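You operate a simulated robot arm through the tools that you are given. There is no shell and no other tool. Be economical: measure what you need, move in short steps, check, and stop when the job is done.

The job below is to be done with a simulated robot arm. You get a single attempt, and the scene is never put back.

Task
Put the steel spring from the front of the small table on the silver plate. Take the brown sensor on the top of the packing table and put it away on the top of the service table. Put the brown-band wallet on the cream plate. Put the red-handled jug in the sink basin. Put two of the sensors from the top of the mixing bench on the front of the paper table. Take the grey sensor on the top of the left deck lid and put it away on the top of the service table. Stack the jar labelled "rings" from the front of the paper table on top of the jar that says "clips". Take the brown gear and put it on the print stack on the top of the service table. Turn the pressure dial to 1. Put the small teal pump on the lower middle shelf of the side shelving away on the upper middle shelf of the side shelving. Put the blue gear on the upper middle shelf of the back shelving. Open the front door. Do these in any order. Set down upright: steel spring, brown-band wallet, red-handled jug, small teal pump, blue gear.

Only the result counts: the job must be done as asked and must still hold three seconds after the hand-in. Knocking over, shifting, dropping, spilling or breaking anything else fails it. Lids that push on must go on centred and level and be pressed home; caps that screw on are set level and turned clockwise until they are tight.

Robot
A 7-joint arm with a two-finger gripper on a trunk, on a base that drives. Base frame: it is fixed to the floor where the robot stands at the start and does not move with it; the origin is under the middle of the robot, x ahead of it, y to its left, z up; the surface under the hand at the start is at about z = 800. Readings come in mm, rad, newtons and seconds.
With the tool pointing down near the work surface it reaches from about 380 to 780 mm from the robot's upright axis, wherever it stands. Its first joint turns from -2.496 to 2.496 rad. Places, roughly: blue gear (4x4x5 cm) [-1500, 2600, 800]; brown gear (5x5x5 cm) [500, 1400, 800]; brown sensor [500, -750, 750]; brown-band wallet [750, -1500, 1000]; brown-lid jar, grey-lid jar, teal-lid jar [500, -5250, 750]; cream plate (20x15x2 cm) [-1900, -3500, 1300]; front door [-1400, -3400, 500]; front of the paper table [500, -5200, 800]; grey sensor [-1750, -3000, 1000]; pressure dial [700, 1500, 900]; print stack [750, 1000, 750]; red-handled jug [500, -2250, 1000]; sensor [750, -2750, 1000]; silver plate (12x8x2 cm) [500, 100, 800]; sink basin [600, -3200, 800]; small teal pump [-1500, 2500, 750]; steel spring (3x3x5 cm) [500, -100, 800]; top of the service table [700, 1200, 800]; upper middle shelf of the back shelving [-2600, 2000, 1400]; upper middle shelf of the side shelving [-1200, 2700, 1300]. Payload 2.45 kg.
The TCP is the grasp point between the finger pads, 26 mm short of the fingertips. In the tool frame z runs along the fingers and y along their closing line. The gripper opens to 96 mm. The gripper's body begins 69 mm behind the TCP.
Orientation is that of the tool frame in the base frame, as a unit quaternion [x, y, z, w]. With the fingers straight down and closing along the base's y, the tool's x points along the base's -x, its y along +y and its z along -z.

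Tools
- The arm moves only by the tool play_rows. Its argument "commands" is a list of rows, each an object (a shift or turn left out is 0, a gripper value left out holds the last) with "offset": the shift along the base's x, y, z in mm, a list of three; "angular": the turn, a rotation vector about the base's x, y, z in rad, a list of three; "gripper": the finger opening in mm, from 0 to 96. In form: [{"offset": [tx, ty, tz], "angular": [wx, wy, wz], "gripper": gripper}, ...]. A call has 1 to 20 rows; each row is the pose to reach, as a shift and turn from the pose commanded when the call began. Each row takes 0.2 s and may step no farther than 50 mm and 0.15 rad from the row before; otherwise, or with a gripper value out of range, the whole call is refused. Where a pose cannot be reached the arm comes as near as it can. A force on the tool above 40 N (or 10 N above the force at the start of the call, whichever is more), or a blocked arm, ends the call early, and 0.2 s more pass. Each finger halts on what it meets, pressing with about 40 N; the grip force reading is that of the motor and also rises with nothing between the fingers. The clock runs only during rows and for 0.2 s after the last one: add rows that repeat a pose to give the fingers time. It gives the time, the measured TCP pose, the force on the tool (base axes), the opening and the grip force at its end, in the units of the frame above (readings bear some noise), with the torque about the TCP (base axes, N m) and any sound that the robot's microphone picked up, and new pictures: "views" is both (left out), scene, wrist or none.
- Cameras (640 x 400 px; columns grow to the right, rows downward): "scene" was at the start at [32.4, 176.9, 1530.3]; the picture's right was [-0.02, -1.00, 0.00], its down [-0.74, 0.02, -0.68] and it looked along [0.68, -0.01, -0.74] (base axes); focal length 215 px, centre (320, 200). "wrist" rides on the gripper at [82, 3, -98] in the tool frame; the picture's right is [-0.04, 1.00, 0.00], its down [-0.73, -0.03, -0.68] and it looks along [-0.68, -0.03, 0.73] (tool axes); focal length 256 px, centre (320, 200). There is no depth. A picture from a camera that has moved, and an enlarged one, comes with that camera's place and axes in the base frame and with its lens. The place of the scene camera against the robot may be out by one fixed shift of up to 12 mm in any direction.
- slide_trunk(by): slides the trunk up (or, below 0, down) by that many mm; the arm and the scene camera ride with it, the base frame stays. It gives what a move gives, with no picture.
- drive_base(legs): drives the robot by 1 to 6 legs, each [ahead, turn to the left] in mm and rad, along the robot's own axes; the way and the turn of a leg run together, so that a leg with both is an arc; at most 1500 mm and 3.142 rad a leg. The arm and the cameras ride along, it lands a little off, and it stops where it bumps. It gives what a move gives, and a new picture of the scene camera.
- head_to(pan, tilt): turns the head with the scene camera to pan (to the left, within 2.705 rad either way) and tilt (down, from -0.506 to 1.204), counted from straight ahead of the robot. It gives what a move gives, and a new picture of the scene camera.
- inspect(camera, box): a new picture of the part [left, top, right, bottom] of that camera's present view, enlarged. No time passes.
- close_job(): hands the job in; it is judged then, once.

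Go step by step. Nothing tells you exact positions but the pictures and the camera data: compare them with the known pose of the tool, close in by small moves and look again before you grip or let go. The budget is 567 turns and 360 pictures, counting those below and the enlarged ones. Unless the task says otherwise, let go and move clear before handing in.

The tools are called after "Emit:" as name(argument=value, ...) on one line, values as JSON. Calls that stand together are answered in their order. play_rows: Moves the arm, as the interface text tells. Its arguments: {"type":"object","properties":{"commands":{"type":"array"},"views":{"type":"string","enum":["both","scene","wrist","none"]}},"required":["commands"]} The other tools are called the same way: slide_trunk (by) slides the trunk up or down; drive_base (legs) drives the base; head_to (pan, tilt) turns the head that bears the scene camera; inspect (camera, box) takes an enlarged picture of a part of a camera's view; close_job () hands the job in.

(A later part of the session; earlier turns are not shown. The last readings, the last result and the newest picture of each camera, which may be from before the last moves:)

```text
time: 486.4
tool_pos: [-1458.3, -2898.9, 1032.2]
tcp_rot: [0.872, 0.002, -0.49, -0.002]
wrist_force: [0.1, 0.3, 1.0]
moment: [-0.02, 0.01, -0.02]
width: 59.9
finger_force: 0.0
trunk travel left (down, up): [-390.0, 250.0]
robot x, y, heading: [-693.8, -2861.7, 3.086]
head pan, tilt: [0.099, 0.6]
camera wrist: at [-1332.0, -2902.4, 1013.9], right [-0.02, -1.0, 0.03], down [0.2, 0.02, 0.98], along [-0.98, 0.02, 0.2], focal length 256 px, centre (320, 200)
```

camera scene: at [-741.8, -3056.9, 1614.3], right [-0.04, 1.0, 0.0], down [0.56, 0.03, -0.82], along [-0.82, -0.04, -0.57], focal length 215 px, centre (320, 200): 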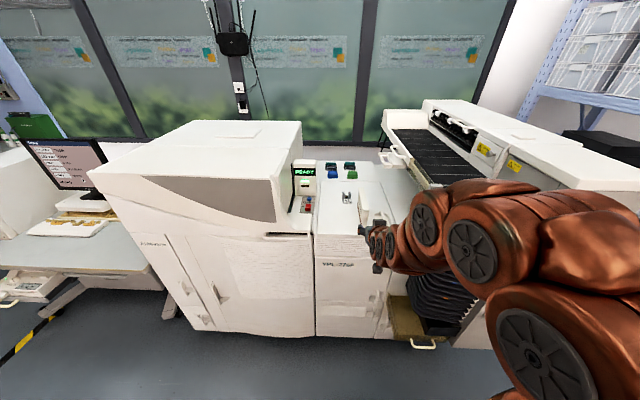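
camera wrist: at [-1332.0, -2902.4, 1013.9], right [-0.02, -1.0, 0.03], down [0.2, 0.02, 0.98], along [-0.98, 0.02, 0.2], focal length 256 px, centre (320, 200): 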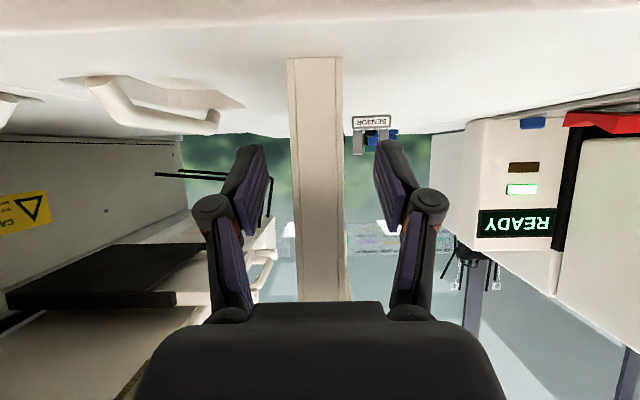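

Insert 10 mm more and close firmly (small target).

Emit:
play_rows(commands=[{"offset": [-12, 0, 0]}, {"offset": [-12, 0, 0], "gripper": 40}, {"offset": [-12, 0, 0], "gripper": 25}, {"offset": [-12, 0, 0], "gripper": 5}, {"offset": [-12, 0, 0], "gripper": 5}, {"offset": [-12, 0, 0], "gripper": 5}], views="wrist")

```text
time: 487.8
tool_pos: [-1470.6, -2897.6, 1032.5]
tcp_rot: [0.872, 0.002, -0.49, -0.002]
wrist_force: [0.0, 0.2, 1.0]
moment: [0.01, 0.06, -0.06]
width: 20.8
finger_force: 39.7
trunk travel left (down, up): [-390.0, 250.0]
robot x, y, heading: [-696.9, -2862.1, 3.083]
head pan, tilt: [0.099, 0.6]
camera wrist: at [-1344.7, -2902.5, 1014.2], right [-0.02, -1.0, 0.03], down [0.2, 0.02, 0.98], along [-0.98, 0.02, 0.2], focal length 256 px, centre (320, 200)
```

wrist: 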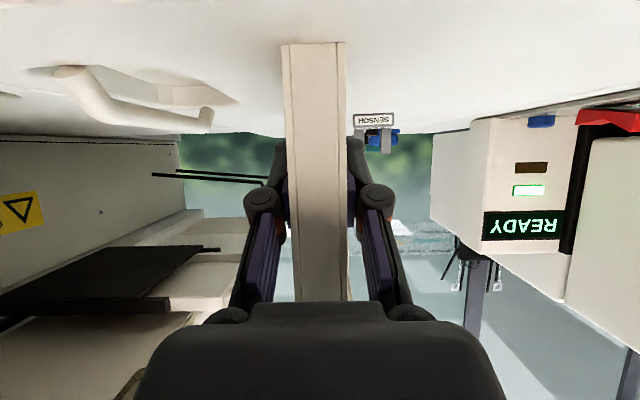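

Regripped on the short end (20.8 mm). Lift straight up and check.

Emit:
play_rows(commands=[{"offset": [0, 0, 15]}, {"offset": [0, 0, 45]}, {"offset": [0, 0, 85]}, {"offset": [0, 0, 120]}, {"offset": [0, 0, 120]}])

```text
time: 489.0
tool_pos: [-1472.1, -2901.3, 1151.6]
tcp_rot: [0.872, 0.003, -0.49, -0.002]
wrist_force: [0.0, 0.6, -0.4]
moment: [-0.02, 0.01, -0.01]
width: 20.6
finger_force: 39.8
trunk travel left (down, up): [-390.0, 250.0]
robot x, y, heading: [-696.3, -2861.9, 3.089]
head pan, tilt: [0.099, 0.6]
camera scene: at [-741.6, -3056.9, 1364.3], right [-0.04, 1.0, 0.0], down [0.56, 0.03, -0.83], along [-0.82, -0.04, -0.56], focal length 215 px, centre (320, 200)
camera wrist: at [-1345.1, -2904.0, 1132.7], right [-0.02, -1.0, 0.03], down [0.2, 0.02, 0.98], along [-0.98, 0.02, 0.2], focal length 256 px, centre (320, 200)
```

scene: 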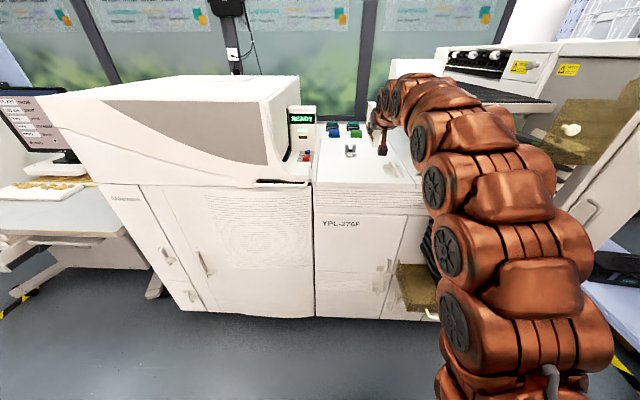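
wrist: 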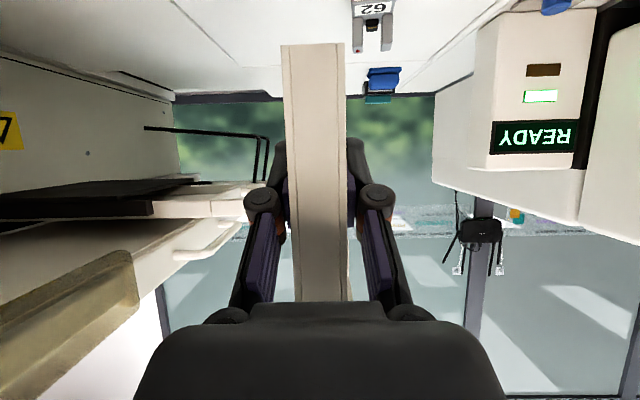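

Lifted with the wallet level. Retract, back away, and shift the base along to face the cover/plate.

Emit:
play_rows(commands=[{"offset": [45, 0, 0]}, {"offset": [90, 0, 0]}, {"offset": [130, 0, 0]}], views="none")

Emit:
drive_base(legs=[[-350, 0], [0, 1.63], [640, 0], [0, -1.571]])

```text
time: 489.8
tool_pos: [-1340.6, -2901.2, 1151.3]
tcp_rot: [0.871, 0.002, -0.49, -0.002]
wrist_force: [-1.3, 0.3, -1.5]
moment: [0.0, -0.05, 0.0]
width: 20.8
finger_force: 40.3
trunk travel left (down, up): [-390.0, 250.0]
robot x, y, heading: [-692.7, -2864.4, 3.084]
head pan, tilt: [0.099, 0.6]
```

```text
time: 502.9
tool_pos: [-989.1, -3590.6, 1151.9]
tcp_rot: [0.871, 0.034, -0.49, 0.016]
wrist_force: [0.1, -0.4, -1.2]
moment: [-0.02, 0.02, -0.01]
width: 21.2
finger_force: 40.3
trunk travel left (down, up): [-390.0, 250.0]
robot x, y, heading: [-352.5, -3512.4, -3.124]
head pan, tilt: [0.099, 0.6]
camera scene: at [-380.9, -3703.3, 1364.3], right [-0.11, 0.99, 0.0], down [0.56, 0.06, -0.83], along [-0.82, -0.09, -0.56], focal length 215 px, centre (320, 200)
```

scene: 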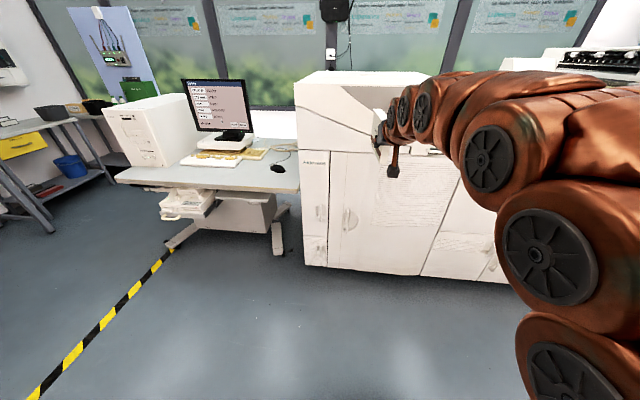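

Emit:
slide_trunk(by=250)

Emit:
drive_base(legs=[[0, 0.03], [380, 0]])

Emit:
head_to(pan=0.0, tilt=0.6)

```text
time: 505.4
tool_pos: [-989.4, -3591.1, 1402.2]
tcp_rot: [0.871, 0.034, -0.49, 0.016]
wrist_force: [0.7, 0.2, -1.1]
moment: [0.01, -0.02, 0.0]
width: 20.6
finger_force: 39.6
trunk travel left (down, up): [-640.0, 0.0]
robot x, y, heading: [-350.1, -3509.7, -3.129]
head pan, tilt: [0.099, 0.6]
```

```text
time: 508.1
tool_pos: [-1350.4, -3623.6, 1402.7]
tcp_rot: [0.871, 0.046, -0.489, 0.023]
wrist_force: [0.1, 0.8, -0.7]
moment: [-0.03, -0.05, -0.01]
width: 20.8
finger_force: 39.8
trunk travel left (down, up): [-640.0, 0.0]
robot x, y, heading: [-714.8, -3526.4, -3.1]
head pan, tilt: [0.099, 0.6]
camera scene: at [-738.6, -3720.4, 1614.4], right [-0.14, 0.99, 0.0], down [0.56, 0.08, -0.83], along [-0.82, -0.12, -0.56], focal length 215 px, centre (320, 200)
```

scene: 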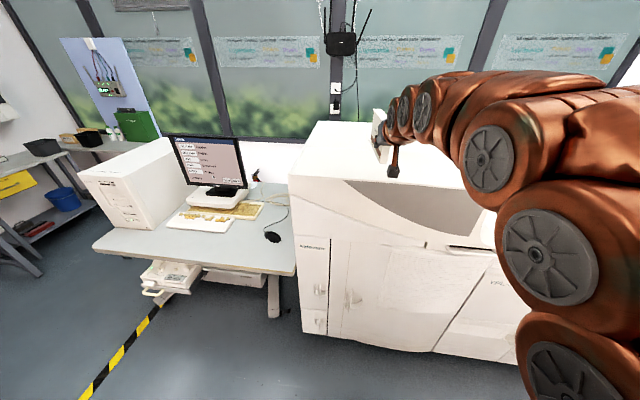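

```text
time: 508.8
tool_pos: [-1350.3, -3623.9, 1401.8]
tcp_rot: [0.87, 0.047, -0.49, 0.023]
wrist_force: [0.2, 0.7, -0.7]
moment: [0.03, -0.01, 0.03]
width: 21.0
finger_force: 40.2
trunk travel left (down, up): [-640.0, 0.0]
robot x, y, heading: [-709.9, -3525.5, -3.095]
head pan, tilt: [0.0, 0.6]
camera scene: at [-739.7, -3711.7, 1614.3], right [-0.04, 1.0, 0.0], down [0.56, 0.02, -0.83], along [-0.82, -0.04, -0.56], focal length 215 px, centre (320, 200)
```

scene: 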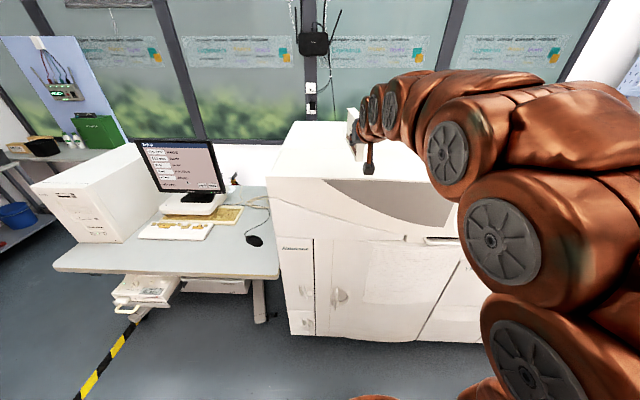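

Correct the heading and see the wrist view for the plate.

Emit:
drive_base(legs=[[0, -0.045]])

Emit:
play_rows(commands=[{"offset": [0, 30, 0], "angular": [0, 0, -0.03]}, {"offset": [0, 62, 0], "angular": [0, 0, -0.06]}, {"offset": [0, 62, 0], "angular": [0, 0, -0.06]}], views="wrist")

```text
time: 509.6
tool_pos: [-1353.9, -3594.7, 1403.0]
tcp_rot: [0.871, 0.026, -0.49, 0.012]
wrist_force: [-0.3, 0.6, -0.2]
moment: [-0.04, -0.02, 0.01]
width: 20.8
finger_force: 39.8
trunk travel left (down, up): [-640.0, 0.0]
robot x, y, heading: [-714.0, -3524.7, 3.139]
head pan, tilt: [0.0, 0.6]
camera scene: at [-748.0, -3710.1, 1614.3], right [0.0, 1.0, 0.0], down [0.56, 0.0, -0.83], along [-0.83, 0.0, -0.56], focal length 215 px, centre (320, 200)
```

scene: 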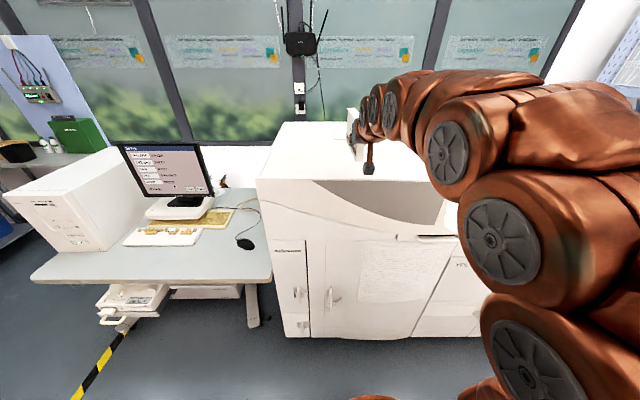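

```text
time: 510.4
tool_pos: [-1351.9, -3531.5, 1401.5]
tcp_rot: [0.872, 0.0, -0.49, -0.004]
wrist_force: [-0.5, -0.3, -0.5]
moment: [-0.01, -0.01, -0.03]
width: 20.7
finger_force: 39.3
trunk travel left (down, up): [-640.0, 0.0]
robot x, y, heading: [-713.5, -3524.3, 3.144]
head pan, tilt: [0.0, 0.6]
camera wrist: at [-1226.5, -3536.2, 1382.7], right [-0.03, -1.0, 0.03], down [0.2, 0.02, 0.98], along [-0.98, 0.03, 0.2], focal length 256 px, centre (320, 200)
```

wrist: 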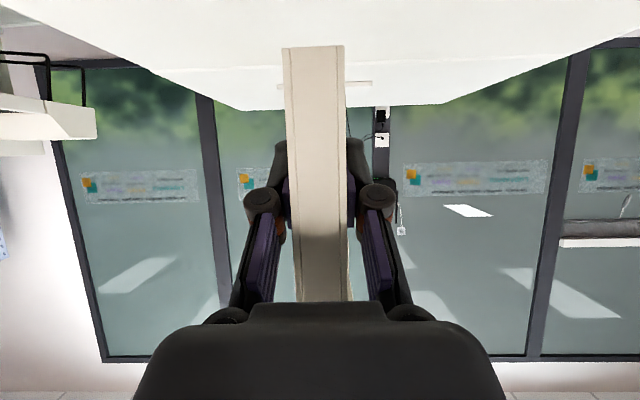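

The plate's front edge is visible; centre works out near (-1885, -3531), top z≈1255. Drive forward 300 mm.

Emit:
drive_base(legs=[[300, 0]])

Emit:
inspect(camera="wrist", box=[0, 0, 640, 400])

```text
time: 512.5
tool_pos: [-1655.7, -3530.0, 1402.9]
tcp_rot: [0.871, -0.003, -0.491, -0.005]
wrist_force: [0.0, -0.8, -0.2]
moment: [0.0, -0.05, -0.03]
width: 20.7
finger_force: 40.6
trunk travel left (down, up): [-640.0, 0.0]
robot x, y, heading: [-1020.0, -3520.8, 3.14]
head pan, tilt: [0.0, 0.6]
camera scene: at [-1051.0, -3708.7, 1614.4], right [0.01, 1.0, 0.0], down [0.56, 0.0, -0.83], along [-0.83, 0.0, -0.56], focal length 215 px, centre (320, 200)
```

scene: 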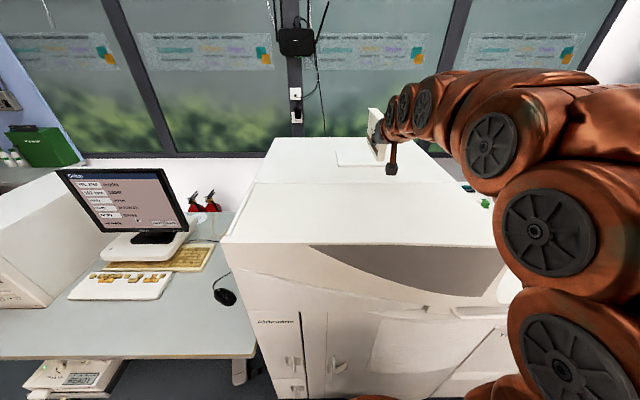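

```text
1.00 times, centred on (320, 200) of wrist (not enlarged: the box is as wide or as high as the picture)
camera zoom: at [-1529.1, -3534.1, 1383.0], right [-0.03, -1.0, 0.03], down [0.2, 0.02, 0.98], along [-0.98, 0.03, 0.2], focal length 256 px, centre (320, 200)
```

zoom: 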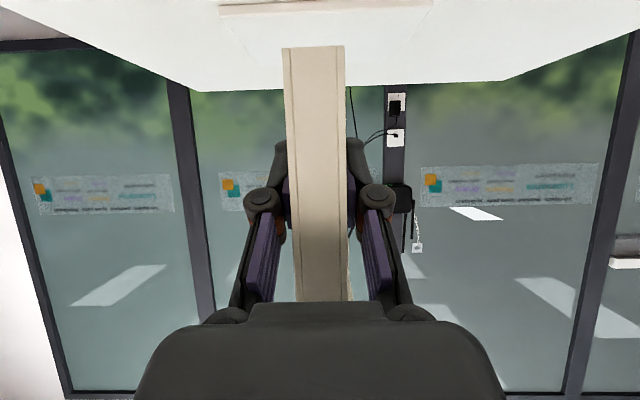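

Emit:
inspect(camera="wrist", box=[200, 0, 460, 100])

Emit:
inspect(camera="scene", box=[300, 100, 460, 220])

```text
2.46 times, centred on (330, 50) of wrist
camera zoom: at [-1529.1, -3534.1, 1383.0], right [-0.03, -1.0, 0.03], down [0.2, 0.02, 0.98], along [-0.98, 0.03, 0.2], focal length 630 px, centre (295, 569)
```

zoom: 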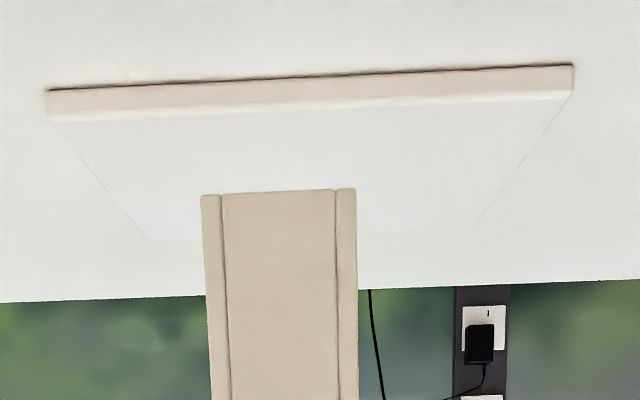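

```text
3.33 times, centred on (380, 160) of scene
camera zoom: at [-1051.0, -3708.7, 1614.4], right [0.01, 1.0, 0.0], down [0.56, 0.0, -0.83], along [-0.83, 0.0, -0.56], focal length 718 px, centre (120, 333)
```

zoom: 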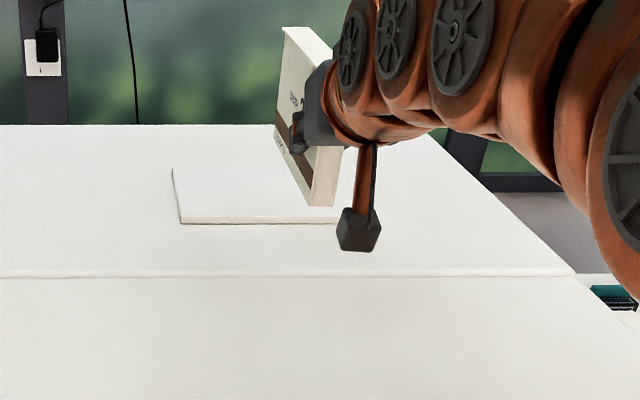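

The plate is 150 mm deep in x but 200 mm along y, so I'll set the wallet diagonally (about 43°) to be fully supported. Come 60 mm closer, lower to z≈1350, then yaw while moving over the plate.

Emit:
drive_base(legs=[[60, 0]])

Emit:
play_rows(commands=[{"offset": [0, 0, -25], "angular": [0, 0, 0.1]}, {"offset": [-5, 4, -50], "angular": [0, 0, 0.22]}, {"offset": [-20, 10, -55], "angular": [0, 0, 0.35]}, {"offset": [-40, 20, -55], "angular": [0, 0, 0.48]}, {"offset": [-60, 30, -55], "angular": [0, 0, 0.61]}, {"offset": [-80, 38, -55], "angular": [0, 0, 0.75]}, {"offset": [-100, 45, -55], "angular": [0, 0, 0.75]}, {"offset": [-100, 45, -55], "angular": [0, 0, 0.75]}])

```text
time: 513.4
tool_pos: [-1715.1, -3528.9, 1402.1]
tcp_rot: [0.871, -0.002, -0.491, -0.004]
wrist_force: [0.1, -0.5, -0.1]
moment: [0.02, -0.01, 0.01]
width: 21.0
finger_force: 40.4
trunk travel left (down, up): [-640.0, 0.0]
robot x, y, heading: [-1075.0, -3527.6, 3.135]
head pan, tilt: [0.0, 0.6]
camera scene: at [-1110.9, -3708.4, 1614.4], right [0.01, 1.0, 0.0], down [0.56, 0.0, -0.83], along [-0.83, 0.0, -0.56], focal length 215 px, centre (320, 200)
```

scene: 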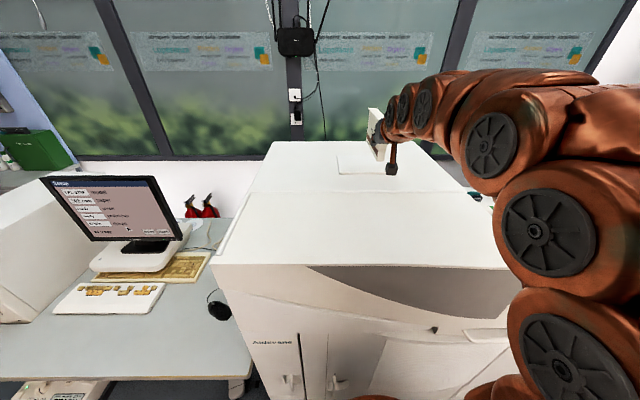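

```text
time: 515.2
tool_pos: [-1818.0, -3484.0, 1346.4]
tcp_rot: [0.811, 0.318, -0.458, 0.176]
wrist_force: [-0.1, -0.4, -1.0]
moment: [0.03, -0.03, -0.03]
width: 20.7
finger_force: 39.7
trunk travel left (down, up): [-640.0, 0.0]
robot x, y, heading: [-1075.2, -3519.6, 3.135]
head pan, tilt: [0.0, 0.6]
camera scene: at [-1111.4, -3708.3, 1614.3], right [0.0, 1.0, 0.0], down [0.56, 0.0, -0.83], along [-0.83, 0.0, -0.56], focal length 215 px, centre (320, 200)
camera wrist: at [-1722.7, -3401.2, 1327.6], right [0.66, -0.75, 0.03], down [0.13, 0.15, 0.98], along [-0.74, -0.65, 0.2], focal length 256 px, centre (320, 200)
```

scene: 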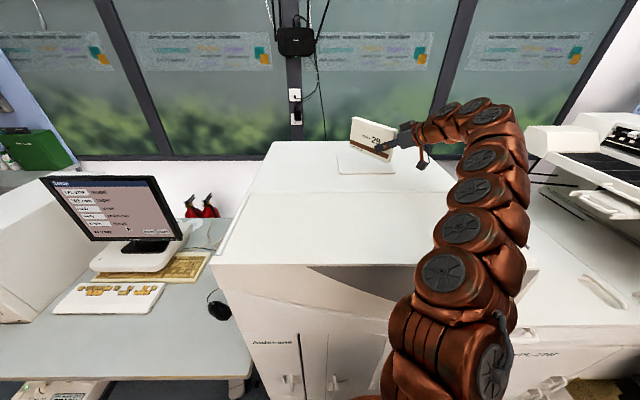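
wrist: 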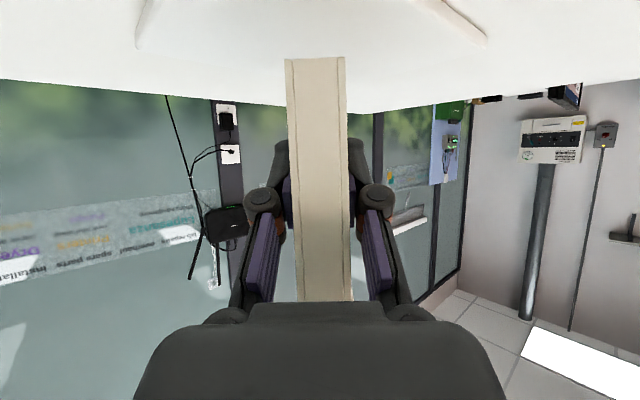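

Emit:
inspect(camera="scene", box=[310, 100, 440, 200])

Emit:
inspect(camera="wrist", box=[100, 0, 520, 120])

```text
4.00 times, centred on (375, 150) of scene
camera zoom: at [-1111.4, -3708.3, 1614.3], right [0.0, 1.0, 0.0], down [0.56, 0.0, -0.83], along [-0.83, 0.0, -0.56], focal length 861 px, centre (100, 400)
```

zoom: 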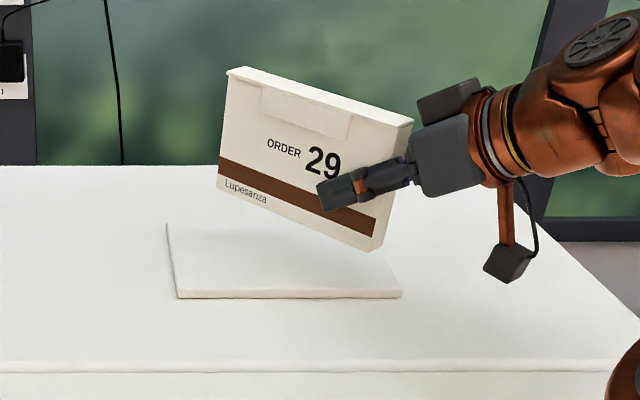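

```text
1.52 times, centred on (310, 60) of wrist
camera zoom: at [-1722.7, -3401.2, 1327.6], right [0.66, -0.75, 0.03], down [0.13, 0.15, 0.98], along [-0.74, -0.65, 0.2], focal length 390 px, centre (335, 413)
```

zoom: 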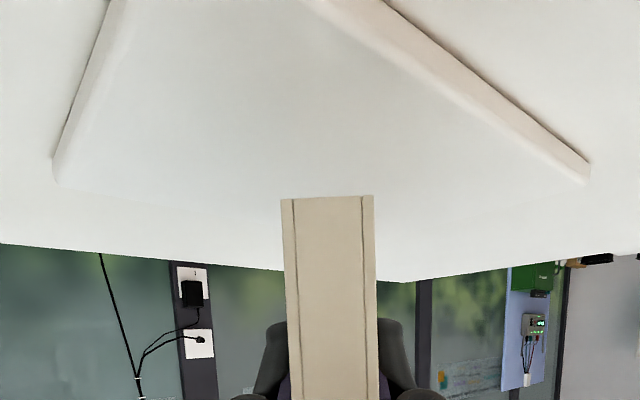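

The wallet is level and centred above the plate. Lower in steps to contact.

Emit:
play_rows(commands=[{"offset": [0, 0, -10]}, {"offset": [0, 0, -20]}, {"offset": [0, 0, -25]}, {"offset": [0, 0, -25]}], views="none")

Emit:
play_rows(commands=[{"offset": [0, 0, -3]}, {"offset": [0, 0, -5]}, {"offset": [0, 0, -5]}], views="none")

Emit:
play_rows(commands=[{"offset": [0, 0, -3]}, {"offset": [0, 0, -5]}, {"offset": [0, 0, -5]}], views="scene")

```text
time: 516.2
tool_pos: [-1818.0, -3483.4, 1322.7]
tcp_rot: [0.811, 0.318, -0.458, 0.176]
wrist_force: [-0.4, -0.3, -0.4]
moment: [0.0, -0.02, 0.0]
width: 20.9
finger_force: 40.1
trunk travel left (down, up): [-640.0, 0.0]
robot x, y, heading: [-1076.2, -3521.4, 3.136]
head pan, tilt: [0.0, 0.6]
```

```text
time: 517.0
tool_pos: [-1817.1, -3483.6, 1317.3]
tcp_rot: [0.811, 0.318, -0.458, 0.176]
wrist_force: [-0.4, 0.6, -0.3]
moment: [-0.04, -0.04, 0.03]
width: 20.9
finger_force: 39.9
trunk travel left (down, up): [-640.0, 0.0]
robot x, y, heading: [-1074.6, -3524.1, 3.133]
head pan, tilt: [0.0, 0.6]
```

```text
time: 517.8
tool_pos: [-1817.4, -3483.5, 1311.1]
tcp_rot: [0.811, 0.318, -0.458, 0.177]
wrist_force: [0.1, -0.5, 0.6]
moment: [-0.01, -0.01, 0.02]
width: 21.0
finger_force: 40.3
trunk travel left (down, up): [-640.0, 0.0]
robot x, y, heading: [-1074.5, -3523.0, 3.138]
head pan, tilt: [0.0, 0.6]
camera scene: at [-1111.4, -3708.3, 1614.4], right [0.0, 1.0, 0.0], down [0.56, 0.0, -0.83], along [-0.83, 0.0, -0.56], focal length 215 px, centre (320, 200)
```

scene: 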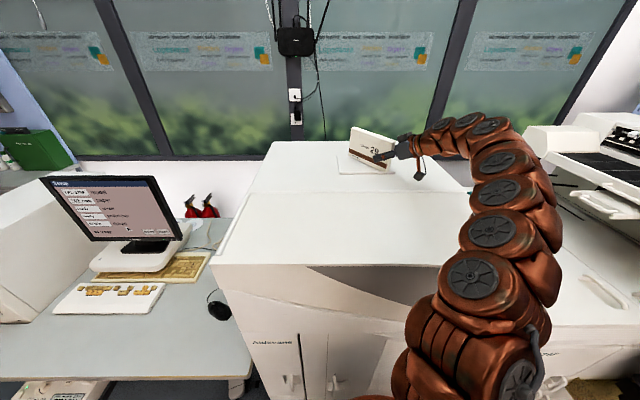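

Emit:
play_rows(commands=[{"offset": [0, 0, -3]}, {"offset": [0, 0, -5]}, {"offset": [0, 0, -5]}], views="none")

Emit:
play_rows(commands=[{"offset": [0, 0, -3]}, {"offset": [0, 0, -5]}, {"offset": [0, 0, -5]}], views="none")

Emit:
inspect(camera="scene", box=[310, 100, 440, 200])

```text
time: 518.6
tool_pos: [-1816.7, -3485.0, 1309.1]
tcp_rot: [0.811, 0.319, -0.458, 0.176]
wrist_force: [-8.8, -3.5, 26.3]
moment: [0.39, -0.06, 0.06]
width: 20.9
finger_force: 40.0
trunk travel left (down, up): [-640.0, 0.0]
robot x, y, heading: [-1072.8, -3521.0, 3.139]
head pan, tilt: [0.0, 0.6]
```

```text
time: 519.3
tool_pos: [-1816.0, -3485.3, 1307.3]
tcp_rot: [0.809, 0.318, -0.462, 0.176]
wrist_force: [-0.4, -1.0, 10.0]
moment: [0.13, -0.18, 0.02]
width: 20.8
finger_force: 39.8
trunk travel left (down, up): [-640.0, 0.0]
robot x, y, heading: [-1073.8, -3523.0, 3.136]
head pan, tilt: [0.0, 0.6]
stopped in row 3: the force on the tool passed its limit at 41 N (the readings are from after the stop); the commanded pose is now the measured one
```

```text
4.00 times, centred on (375, 150) of scene
camera zoom: at [-1110.8, -3708.6, 1613.8], right [0.0, 1.0, 0.0], down [0.56, 0.0, -0.83], along [-0.83, 0.0, -0.56], focal length 861 px, centre (100, 400)
```

zoom: 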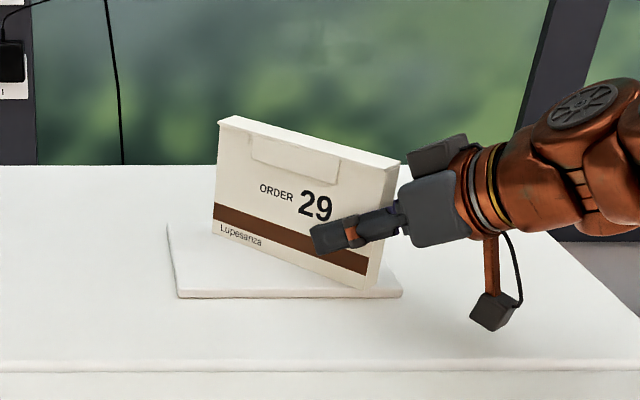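

The wallet is standing on the plate. Ease, open and withdraw along the tool axis.

Emit:
play_rows(commands=[{"offset": [0, 0, 1]}, {"offset": [0, 0, 1], "gripper": 32}, {"offset": [0, 0, 1], "gripper": 46}, {"offset": [0, 0, 1], "gripper": 56}, {"offset": [0, 0, 1], "gripper": 56}, {"offset": [12, 11, 6]}, {"offset": [31, 29, 18]}, {"offset": [56, 52, 30]}, {"offset": [80, 75, 45]}], views="scene")

Emit:
inspect(camera="scene", box=[310, 100, 440, 200])

```text
time: 521.3
tool_pos: [-1738.0, -3410.6, 1349.8]
tcp_rot: [0.81, 0.317, -0.46, 0.175]
wrist_force: [-0.6, 0.2, -0.5]
moment: [0.02, 0.01, -0.02]
width: 55.9
finger_force: 0.1
trunk travel left (down, up): [-640.0, 0.0]
robot x, y, heading: [-1075.6, -3523.2, 3.136]
head pan, tilt: [0.0, 0.6]
camera scene: at [-1111.7, -3708.4, 1614.4], right [0.0, 1.0, 0.0], down [0.57, 0.0, -0.82], along [-0.82, 0.0, -0.57], focal length 215 px, centre (320, 200)
```

scene: 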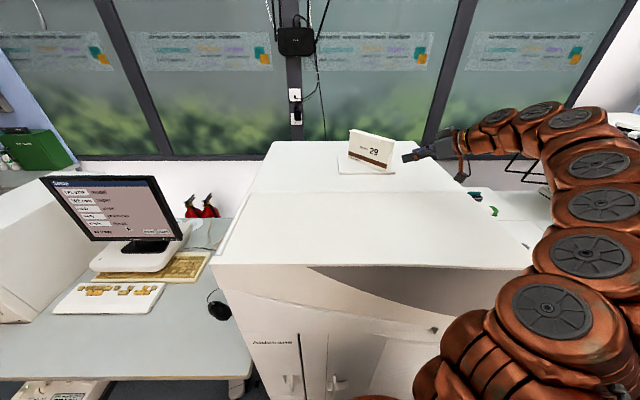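

```text
4.00 times, centred on (375, 150) of scene
camera zoom: at [-1111.7, -3708.4, 1614.4], right [0.0, 1.0, 0.0], down [0.57, 0.0, -0.82], along [-0.82, 0.0, -0.57], focal length 861 px, centre (100, 400)
```

zoom: 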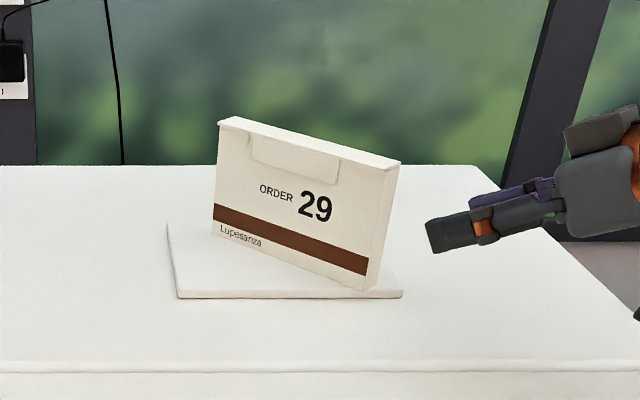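

The wallet stands upright on the cream plate. Now back away and look at the front door and its handle.

Emit:
drive_base(legs=[[-480, 0]])

Emit:
play_rows(commands=[{"offset": [0, -10, 0], "angular": [0, 0, -0.14]}, {"offset": [0, -20, 0], "angular": [0, 0, -0.28]}, {"offset": [0, -40, 0], "angular": [0, 0, -0.42]}, {"offset": [10, -60, 0], "angular": [0, 0, -0.56]}, {"offset": [20, -80, 0], "angular": [0, 0, -0.7]}, {"offset": [30, -100, 0], "angular": [0, 0, -0.75]}], views="none")

Emit:
head_to(pan=0.0, tilt=0.75)

```text
time: 524.2
tool_pos: [-1252.1, -3407.9, 1349.7]
tcp_rot: [0.812, 0.313, -0.461, 0.173]
wrist_force: [-0.1, 1.0, 0.4]
moment: [-0.02, -0.04, 0.01]
width: 56.2
finger_force: 0.0
trunk travel left (down, up): [-640.0, 0.0]
robot x, y, heading: [-587.9, -3529.0, 3.12]
head pan, tilt: [0.0, 0.6]
camera scene: at [-628.6, -3712.9, 1614.4], right [0.02, 1.0, 0.0], down [0.56, -0.01, -0.82], along [-0.82, 0.01, -0.57], focal length 215 px, centre (320, 200)
```

scene: 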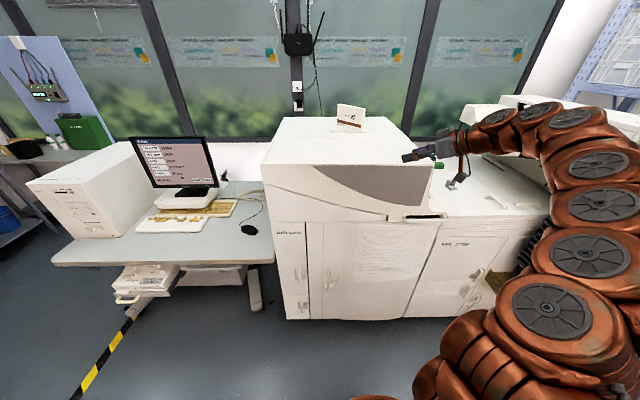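

```text
time: 525.6
tool_pos: [-1221.8, -3508.0, 1348.9]
tcp_rot: [0.87, -0.007, -0.493, -0.008]
wrist_force: [-0.7, 1.0, 0.1]
moment: [-0.05, -0.01, 0.0]
width: 56.2
finger_force: 0.1
trunk travel left (down, up): [-640.0, 0.0]
robot x, y, heading: [-590.7, -3524.0, 3.128]
head pan, tilt: [0.0, 0.6]
```

```text
time: 526.3
tool_pos: [-1221.6, -3506.1, 1350.2]
tcp_rot: [0.87, -0.007, -0.494, -0.009]
wrist_force: [-0.6, 0.1, 0.4]
moment: [-0.03, 0.01, 0.03]
width: 56.1
finger_force: 0.1
trunk travel left (down, up): [-640.0, 0.0]
robot x, y, heading: [-592.1, -3525.4, 3.125]
head pan, tilt: [0.0, 0.75]
camera scene: at [-623.0, -3713.1, 1601.5], right [0.02, 1.0, 0.0], down [0.68, -0.01, -0.73], along [-0.73, 0.01, -0.68], focal length 215 px, centre (320, 200)
```

scene: 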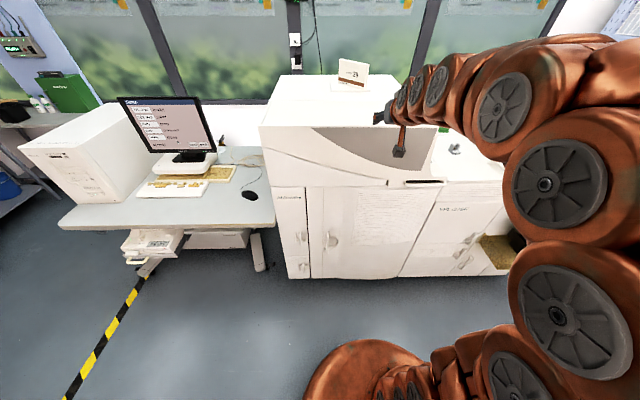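

Emit:
inspect(camera="scene", box=[260, 170, 460, 290])

Emit:
inspect(camera="scene", box=[280, 215, 360, 285])

```text
3.20 times, centred on (360, 230) of scene
camera zoom: at [-623.0, -3713.1, 1601.5], right [0.02, 1.0, 0.0], down [0.68, -0.01, -0.73], along [-0.73, 0.01, -0.68], focal length 689 px, centre (192, 104)
```

zoom: 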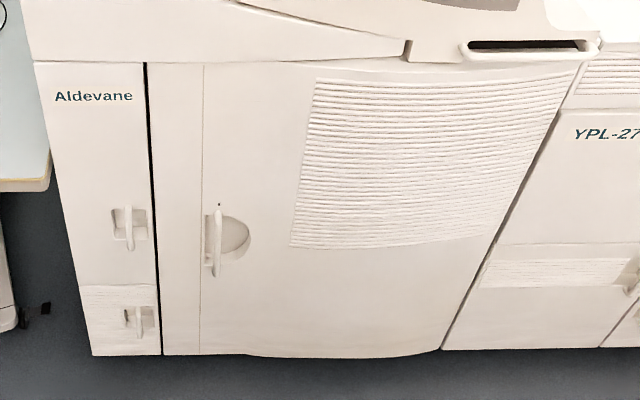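

```text
5.71 times, centred on (320, 250) of scene
camera zoom: at [-623.0, -3713.1, 1601.5], right [0.02, 1.0, 0.0], down [0.68, -0.01, -0.73], along [-0.73, 0.01, -0.68], focal length 1230 px, centre (320, -86)
```

zoom: 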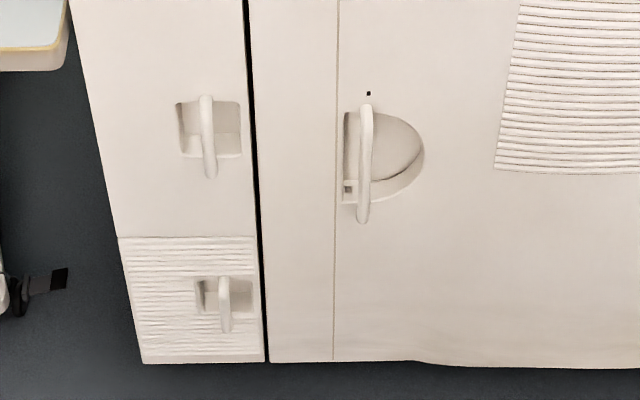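

The wide panel with the vertical bar handle near its left seam (about (-1410, -3653, z≈495)) is the front door, hinged at right. I'll lower the trunk and bring the hand horizontal at handle height.

Emit:
slide_trunk(by=-620)

Emit:
play_rows(commands=[{"offset": [0, -20, -30], "angular": [0, 0.09, 0]}, {"offset": [0, -50, -60], "angular": [0, 0.18, 0]}, {"offset": [0, -80, -90], "angular": [0, 0.27, 0]}, {"offset": [0, -110, -120], "angular": [0, 0.36, 0]}, {"offset": [0, -130, -155], "angular": [0, 0.45, 0]}, {"offset": [0, -145, -190], "angular": [0, 0.54, 0]}, {"offset": [0, -145, -230], "angular": [0, 0.54, 0]}, {"offset": [0, -145, -230], "angular": [0, 0.54, 0]}])

```text
refused: -620 is not a number from -400 to 400
```

```text
time: 528.1
tool_pos: [-1236.5, -3660.6, 1141.2]
tcp_rot: [-0.706, 0.009, 0.708, 0.007]
wrist_force: [-0.6, -1.5, 0.3]
moment: [-0.02, 0.0, -0.04]
width: 55.7
finger_force: 0.0
out of reach, approached as far as the arm can: row 6, 7, 8
trunk travel left (down, up): [-640.0, 0.0]
robot x, y, heading: [-589.0, -3528.3, 3.123]
head pan, tilt: [0.0, 0.75]
camera scene: at [-622.0, -3714.7, 1601.3], right [0.02, 1.0, 0.0], down [0.68, -0.01, -0.73], along [-0.73, 0.01, -0.68], focal length 215 px, centre (320, 200)
camera wrist: at [-1139.4, -3667.1, 1058.8], right [-0.02, -1.0, 0.04], down [0.68, 0.02, 0.73], along [-0.73, 0.04, 0.68], focal length 256 px, centre (320, 200)
```

scene: 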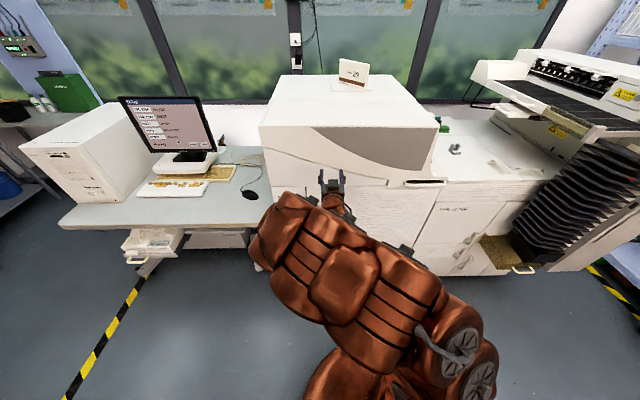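
wrist: 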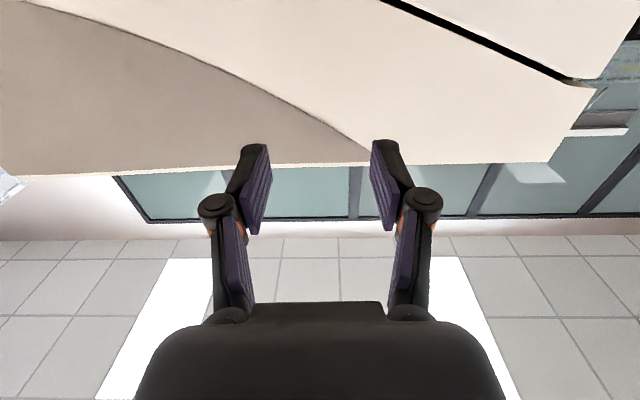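

Now roll the hand 180° about its axis so the camera sits above and can see the handle (two halves), then lower the trunk.

Emit:
play_rows(commands=[{"angular": [0.1428, 0, 0]}, {"angular": [0.2856, 0, 0]}, {"angular": [0.4284, 0, 0]}, {"angular": [0.5712, 0, 0]}, {"angular": [0.714, 0, 0]}, {"angular": [0.8568, 0, 0]}, {"angular": [0.9996, 0, 0]}, {"angular": [1.1424, 0, 0]}, {"angular": [1.2852, 0, 0]}, {"angular": [1.428, 0, 0]}, {"angular": [1.5708, 0, 0]}], views="none")

Emit:
play_rows(commands=[{"angular": [0.1428, 0, 0]}, {"angular": [0.2856, 0, 0]}, {"angular": [0.4284, 0, 0]}, {"angular": [0.5712, 0, 0]}, {"angular": [0.714, 0, 0]}, {"angular": [0.8568, 0, 0]}, {"angular": [0.9996, 0, 0]}, {"angular": [1.1424, 0, 0]}, {"angular": [1.2852, 0, 0]}, {"angular": [1.428, 0, 0]}, {"angular": [1.5708, 0, 0]}], views="none")

Emit:
slide_trunk(by=-400)

Emit:
slide_trunk(by=-220)

```text
time: 530.5
tool_pos: [-1239.1, -3664.1, 1152.1]
tcp_rot: [-0.495, -0.495, 0.504, 0.505]
wrist_force: [-0.6, 0.3, 0.2]
moment: [-0.05, -0.01, -0.04]
width: 56.1
finger_force: 0.1
out of reach, approached as far as the arm can: row 2, 3, 4, 5, 6, 7, 8, 9, 10, 11
trunk travel left (down, up): [-640.0, 0.0]
robot x, y, heading: [-586.3, -3527.4, 3.128]
head pan, tilt: [0.0, 0.75]
```

```text
time: 532.9
tool_pos: [-1239.0, -3666.1, 1158.1]
tcp_rot: [0.007, -0.707, 0.008, 0.707]
wrist_force: [0.8, -0.2, 0.5]
moment: [-0.01, -0.01, -0.01]
width: 56.1
finger_force: 0.0
out of reach, approached as far as the arm can: row 2, 3, 4, 5, 6, 7, 8, 9, 10, 11
trunk travel left (down, up): [-640.0, 0.0]
robot x, y, heading: [-586.7, -3527.5, 3.127]
head pan, tilt: [0.0, 0.75]
```

```text
time: 536.7
tool_pos: [-1239.1, -3666.0, 759.3]
tcp_rot: [0.006, -0.707, 0.008, 0.707]
wrist_force: [0.2, -0.8, -0.1]
moment: [-0.03, -0.04, 0.0]
width: 55.8
finger_force: 0.1
trunk travel left (down, up): [-240.0, 400.0]
robot x, y, heading: [-587.4, -3530.1, 3.127]
head pan, tilt: [0.0, 0.75]
```

```text
time: 539.1
tool_pos: [-1239.7, -3665.0, 537.2]
tcp_rot: [0.006, -0.707, 0.009, 0.707]
wrist_force: [-0.2, -0.2, -0.2]
moment: [-0.01, 0.0, 0.01]
width: 55.9
finger_force: 0.0
trunk travel left (down, up): [-20.0, 620.0]
robot x, y, heading: [-592.4, -3526.6, 3.123]
head pan, tilt: [0.0, 0.75]
```

Emit:
inspect(camera="wrist", box=[0, 0, 640, 400])

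Emit:
head_to(pan=0.15, tilt=0.5)

```text
1.00 times, centred on (320, 200) of wrist (not enlarged: the box is as wide or as high as the picture)
camera zoom: at [-1141.4, -3661.0, 620.1], right [-0.02, 1.0, -0.04], down [0.68, -0.02, -0.73], along [-0.73, -0.04, -0.68], focal length 256 px, centre (320, 200)
```

zoom: 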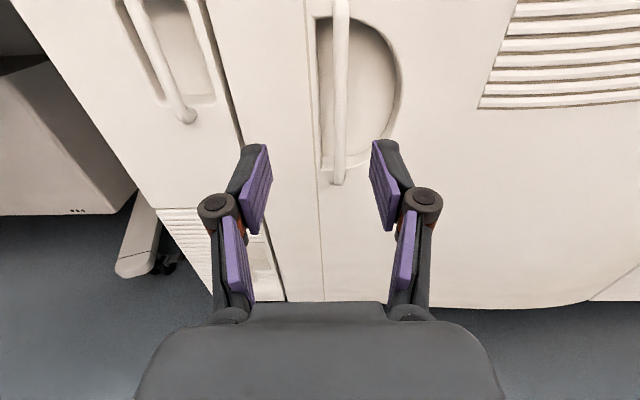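

```text
time: 539.8
tool_pos: [-1238.1, -3665.0, 539.0]
tcp_rot: [0.006, -0.707, 0.009, 0.707]
wrist_force: [-0.2, 0.4, -0.3]
moment: [0.0, 0.01, -0.03]
width: 56.0
finger_force: 0.1
trunk travel left (down, up): [-20.0, 620.0]
robot x, y, heading: [-591.2, -3528.3, 3.128]
head pan, tilt: [0.15, 0.499]
camera scene: at [-630.3, -3726.6, 1003.4], right [-0.13, 0.99, 0.0], down [0.48, 0.06, -0.88], along [-0.87, -0.12, -0.48], focal length 215 px, centre (320, 200)
```

scene: 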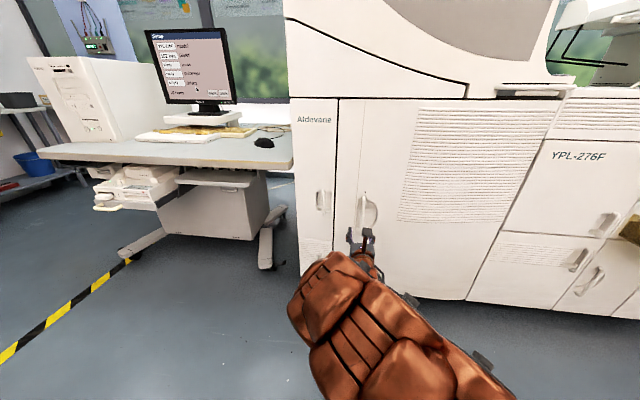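

The bar handle is at y≈-3650 spanning z≈400–600. Align the open fingers with it and approach.

Emit:
play_rows(commands=[{"offset": [-15, 8, -15], "gripper": 40}, {"offset": [-45, 14, -30], "gripper": 34}, {"offset": [-85, 15, -34]}, {"offset": [-110, 15, -34]}, {"offset": [-110, 15, -34]}], views="wrist")

```text
time: 541.0
tool_pos: [-1349.0, -3652.8, 507.2]
tcp_rot: [-0.006, 0.707, -0.007, -0.707]
wrist_force: [0.0, 0.4, -0.5]
moment: [0.0, 0.01, 0.02]
width: 34.1
finger_force: 0.0
trunk travel left (down, up): [-20.0, 620.0]
robot x, y, heading: [-588.7, -3528.5, 3.126]
head pan, tilt: [0.15, 0.499]
camera wrist: at [-1250.7, -3648.4, 587.9], right [-0.02, 1.0, -0.04], down [0.68, -0.02, -0.73], along [-0.73, -0.04, -0.68], focal length 256 px, centre (320, 200)
```

wrist: 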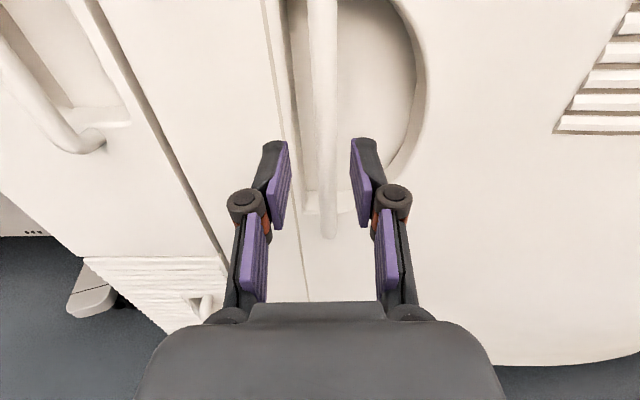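

Emit:
play_rows(commands=[{"offset": [-25, 2, 0], "gripper": 30}, {"offset": [-45, 3, 0]}, {"offset": [-45, 3, 0]}], views="wrist")

Emit:
inspect(camera="wrist", box=[240, 60, 400, 260])

```text
time: 541.6
tool_pos: [-1385.6, -3654.8, 506.6]
tcp_rot: [-0.01, 0.707, -0.01, -0.707]
wrist_force: [12.4, -2.6, 5.1]
moment: [-0.08, 0.14, 0.34]
width: 35.5
finger_force: 3.2
trunk travel left (down, up): [-20.0, 620.0]
robot x, y, heading: [-592.3, -3528.5, 3.129]
head pan, tilt: [0.15, 0.499]
stopped in row 2: the force on the tool passed its limit at 76 N (the readings are from after the stop); the commanded pose is now the measured one
camera wrist: at [-1288.6, -3649.0, 587.9], right [-0.03, 1.0, -0.04], down [0.68, -0.01, -0.73], along [-0.73, -0.05, -0.68], focal length 256 px, centre (320, 200)
```

wrist: 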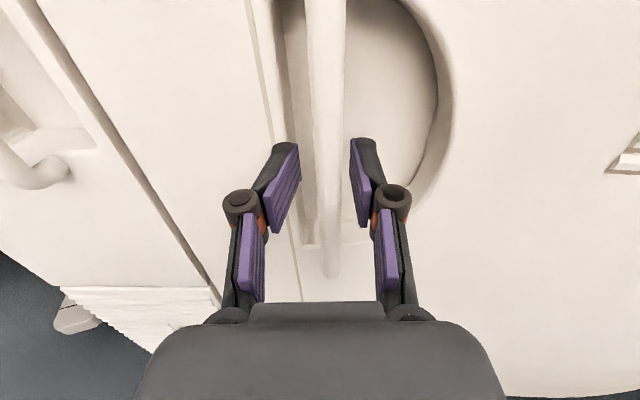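

```text
2.00 times, centred on (320, 160) of wrist
camera zoom: at [-1288.6, -3649.0, 587.9], right [-0.03, 1.0, -0.04], down [0.68, -0.01, -0.73], along [-0.73, -0.05, -0.68], focal length 512 px, centre (320, 280)
```

zoom: 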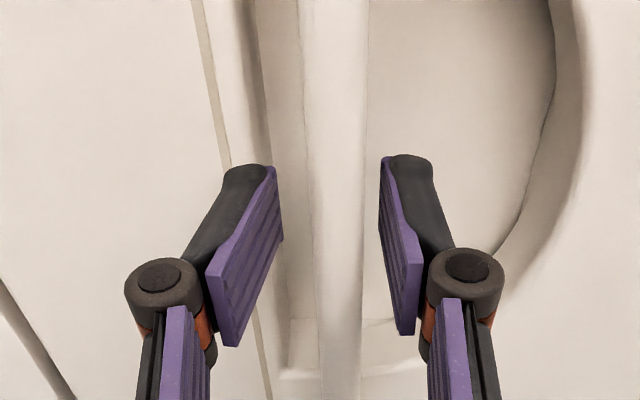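

The left fingertip touched the panel; the bar is already about 12 mm beyond the TCP, i.e. between the pads. Back off 3 mm and close on it.

Emit:
play_rows(commands=[{"offset": [3, 2, 0], "gripper": 26}, {"offset": [3, 3, 0], "gripper": 16}, {"offset": [3, 3, 0], "gripper": 4}, {"offset": [3, 3, 0], "gripper": 4}], views="none")

Emit:
inspect(camera="wrist", box=[240, 60, 400, 260])

```text
time: 542.6
tool_pos: [-1384.8, -3650.4, 505.7]
tcp_rot: [-0.01, 0.708, -0.01, -0.706]
wrist_force: [-1.3, -1.7, -2.8]
moment: [0.01, 0.07, 0.01]
width: 12.1
finger_force: 39.0
trunk travel left (down, up): [-20.0, 620.0]
robot x, y, heading: [-592.6, -3524.9, 3.125]
head pan, tilt: [0.15, 0.499]
```

```text
2.00 times, centred on (320, 160) of wrist
camera zoom: at [-1287.0, -3644.7, 586.8], right [-0.03, 1.0, -0.04], down [0.68, -0.01, -0.73], along [-0.73, -0.05, -0.68], focal length 512 px, centre (320, 280)
```

zoom: 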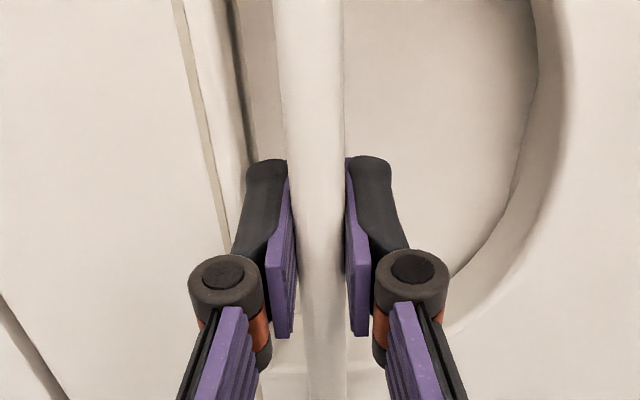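

Bar gripped. Pull the door along its arc (hinge radius ≈545 mm), with the hand yawing along, first to about 0.16 rad.

Emit:
play_rows(commands=[{"offset": [21, 2, 0], "angular": [0, 0, 0.04]}, {"offset": [43, 4.5, 0], "angular": [0, 0, 0.08]}, {"offset": [65, 8, 0], "angular": [0, 0, 0.12]}, {"offset": [86, 12.5, 0], "angular": [0, 0, 0.16]}, {"offset": [86, 12.5, 0], "angular": [0, 0, 0.16]}])

```text
time: 543.8
tool_pos: [-1297.8, -3638.4, 504.7]
tcp_rot: [-0.066, 0.705, -0.066, -0.703]
wrist_force: [-0.1, -1.0, -9.0]
moment: [-0.01, 0.01, -0.01]
width: 12.3
finger_force: 38.2
trunk travel left (down, up): [-20.0, 620.0]
robot x, y, heading: [-589.4, -3524.4, 3.125]
head pan, tilt: [0.15, 0.499]
camera scene: at [-630.2, -3726.8, 1003.3], right [-0.13, 0.99, 0.0], down [0.47, 0.06, -0.88], along [-0.87, -0.12, -0.48], focal length 215 px, centre (320, 200)
camera wrist: at [-1203.1, -3617.7, 586.9], right [-0.19, 0.98, -0.04], down [0.68, 0.1, -0.73], along [-0.71, -0.16, -0.68], focal length 256 px, centre (320, 200)
```

scene: 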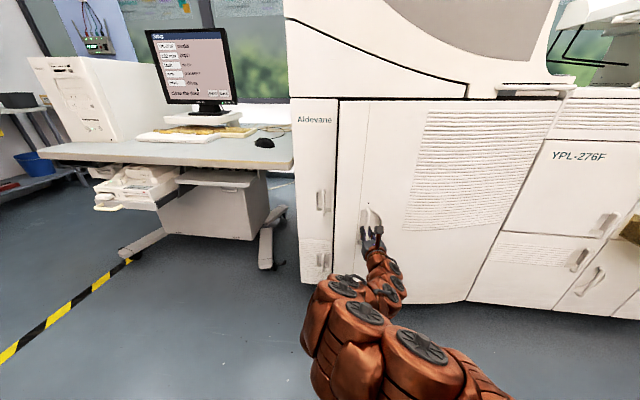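
wrist: 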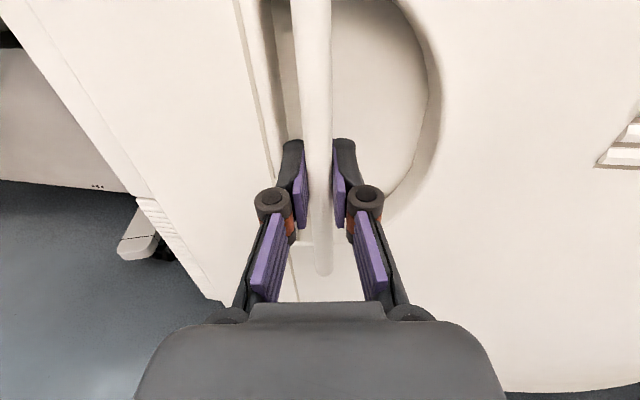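

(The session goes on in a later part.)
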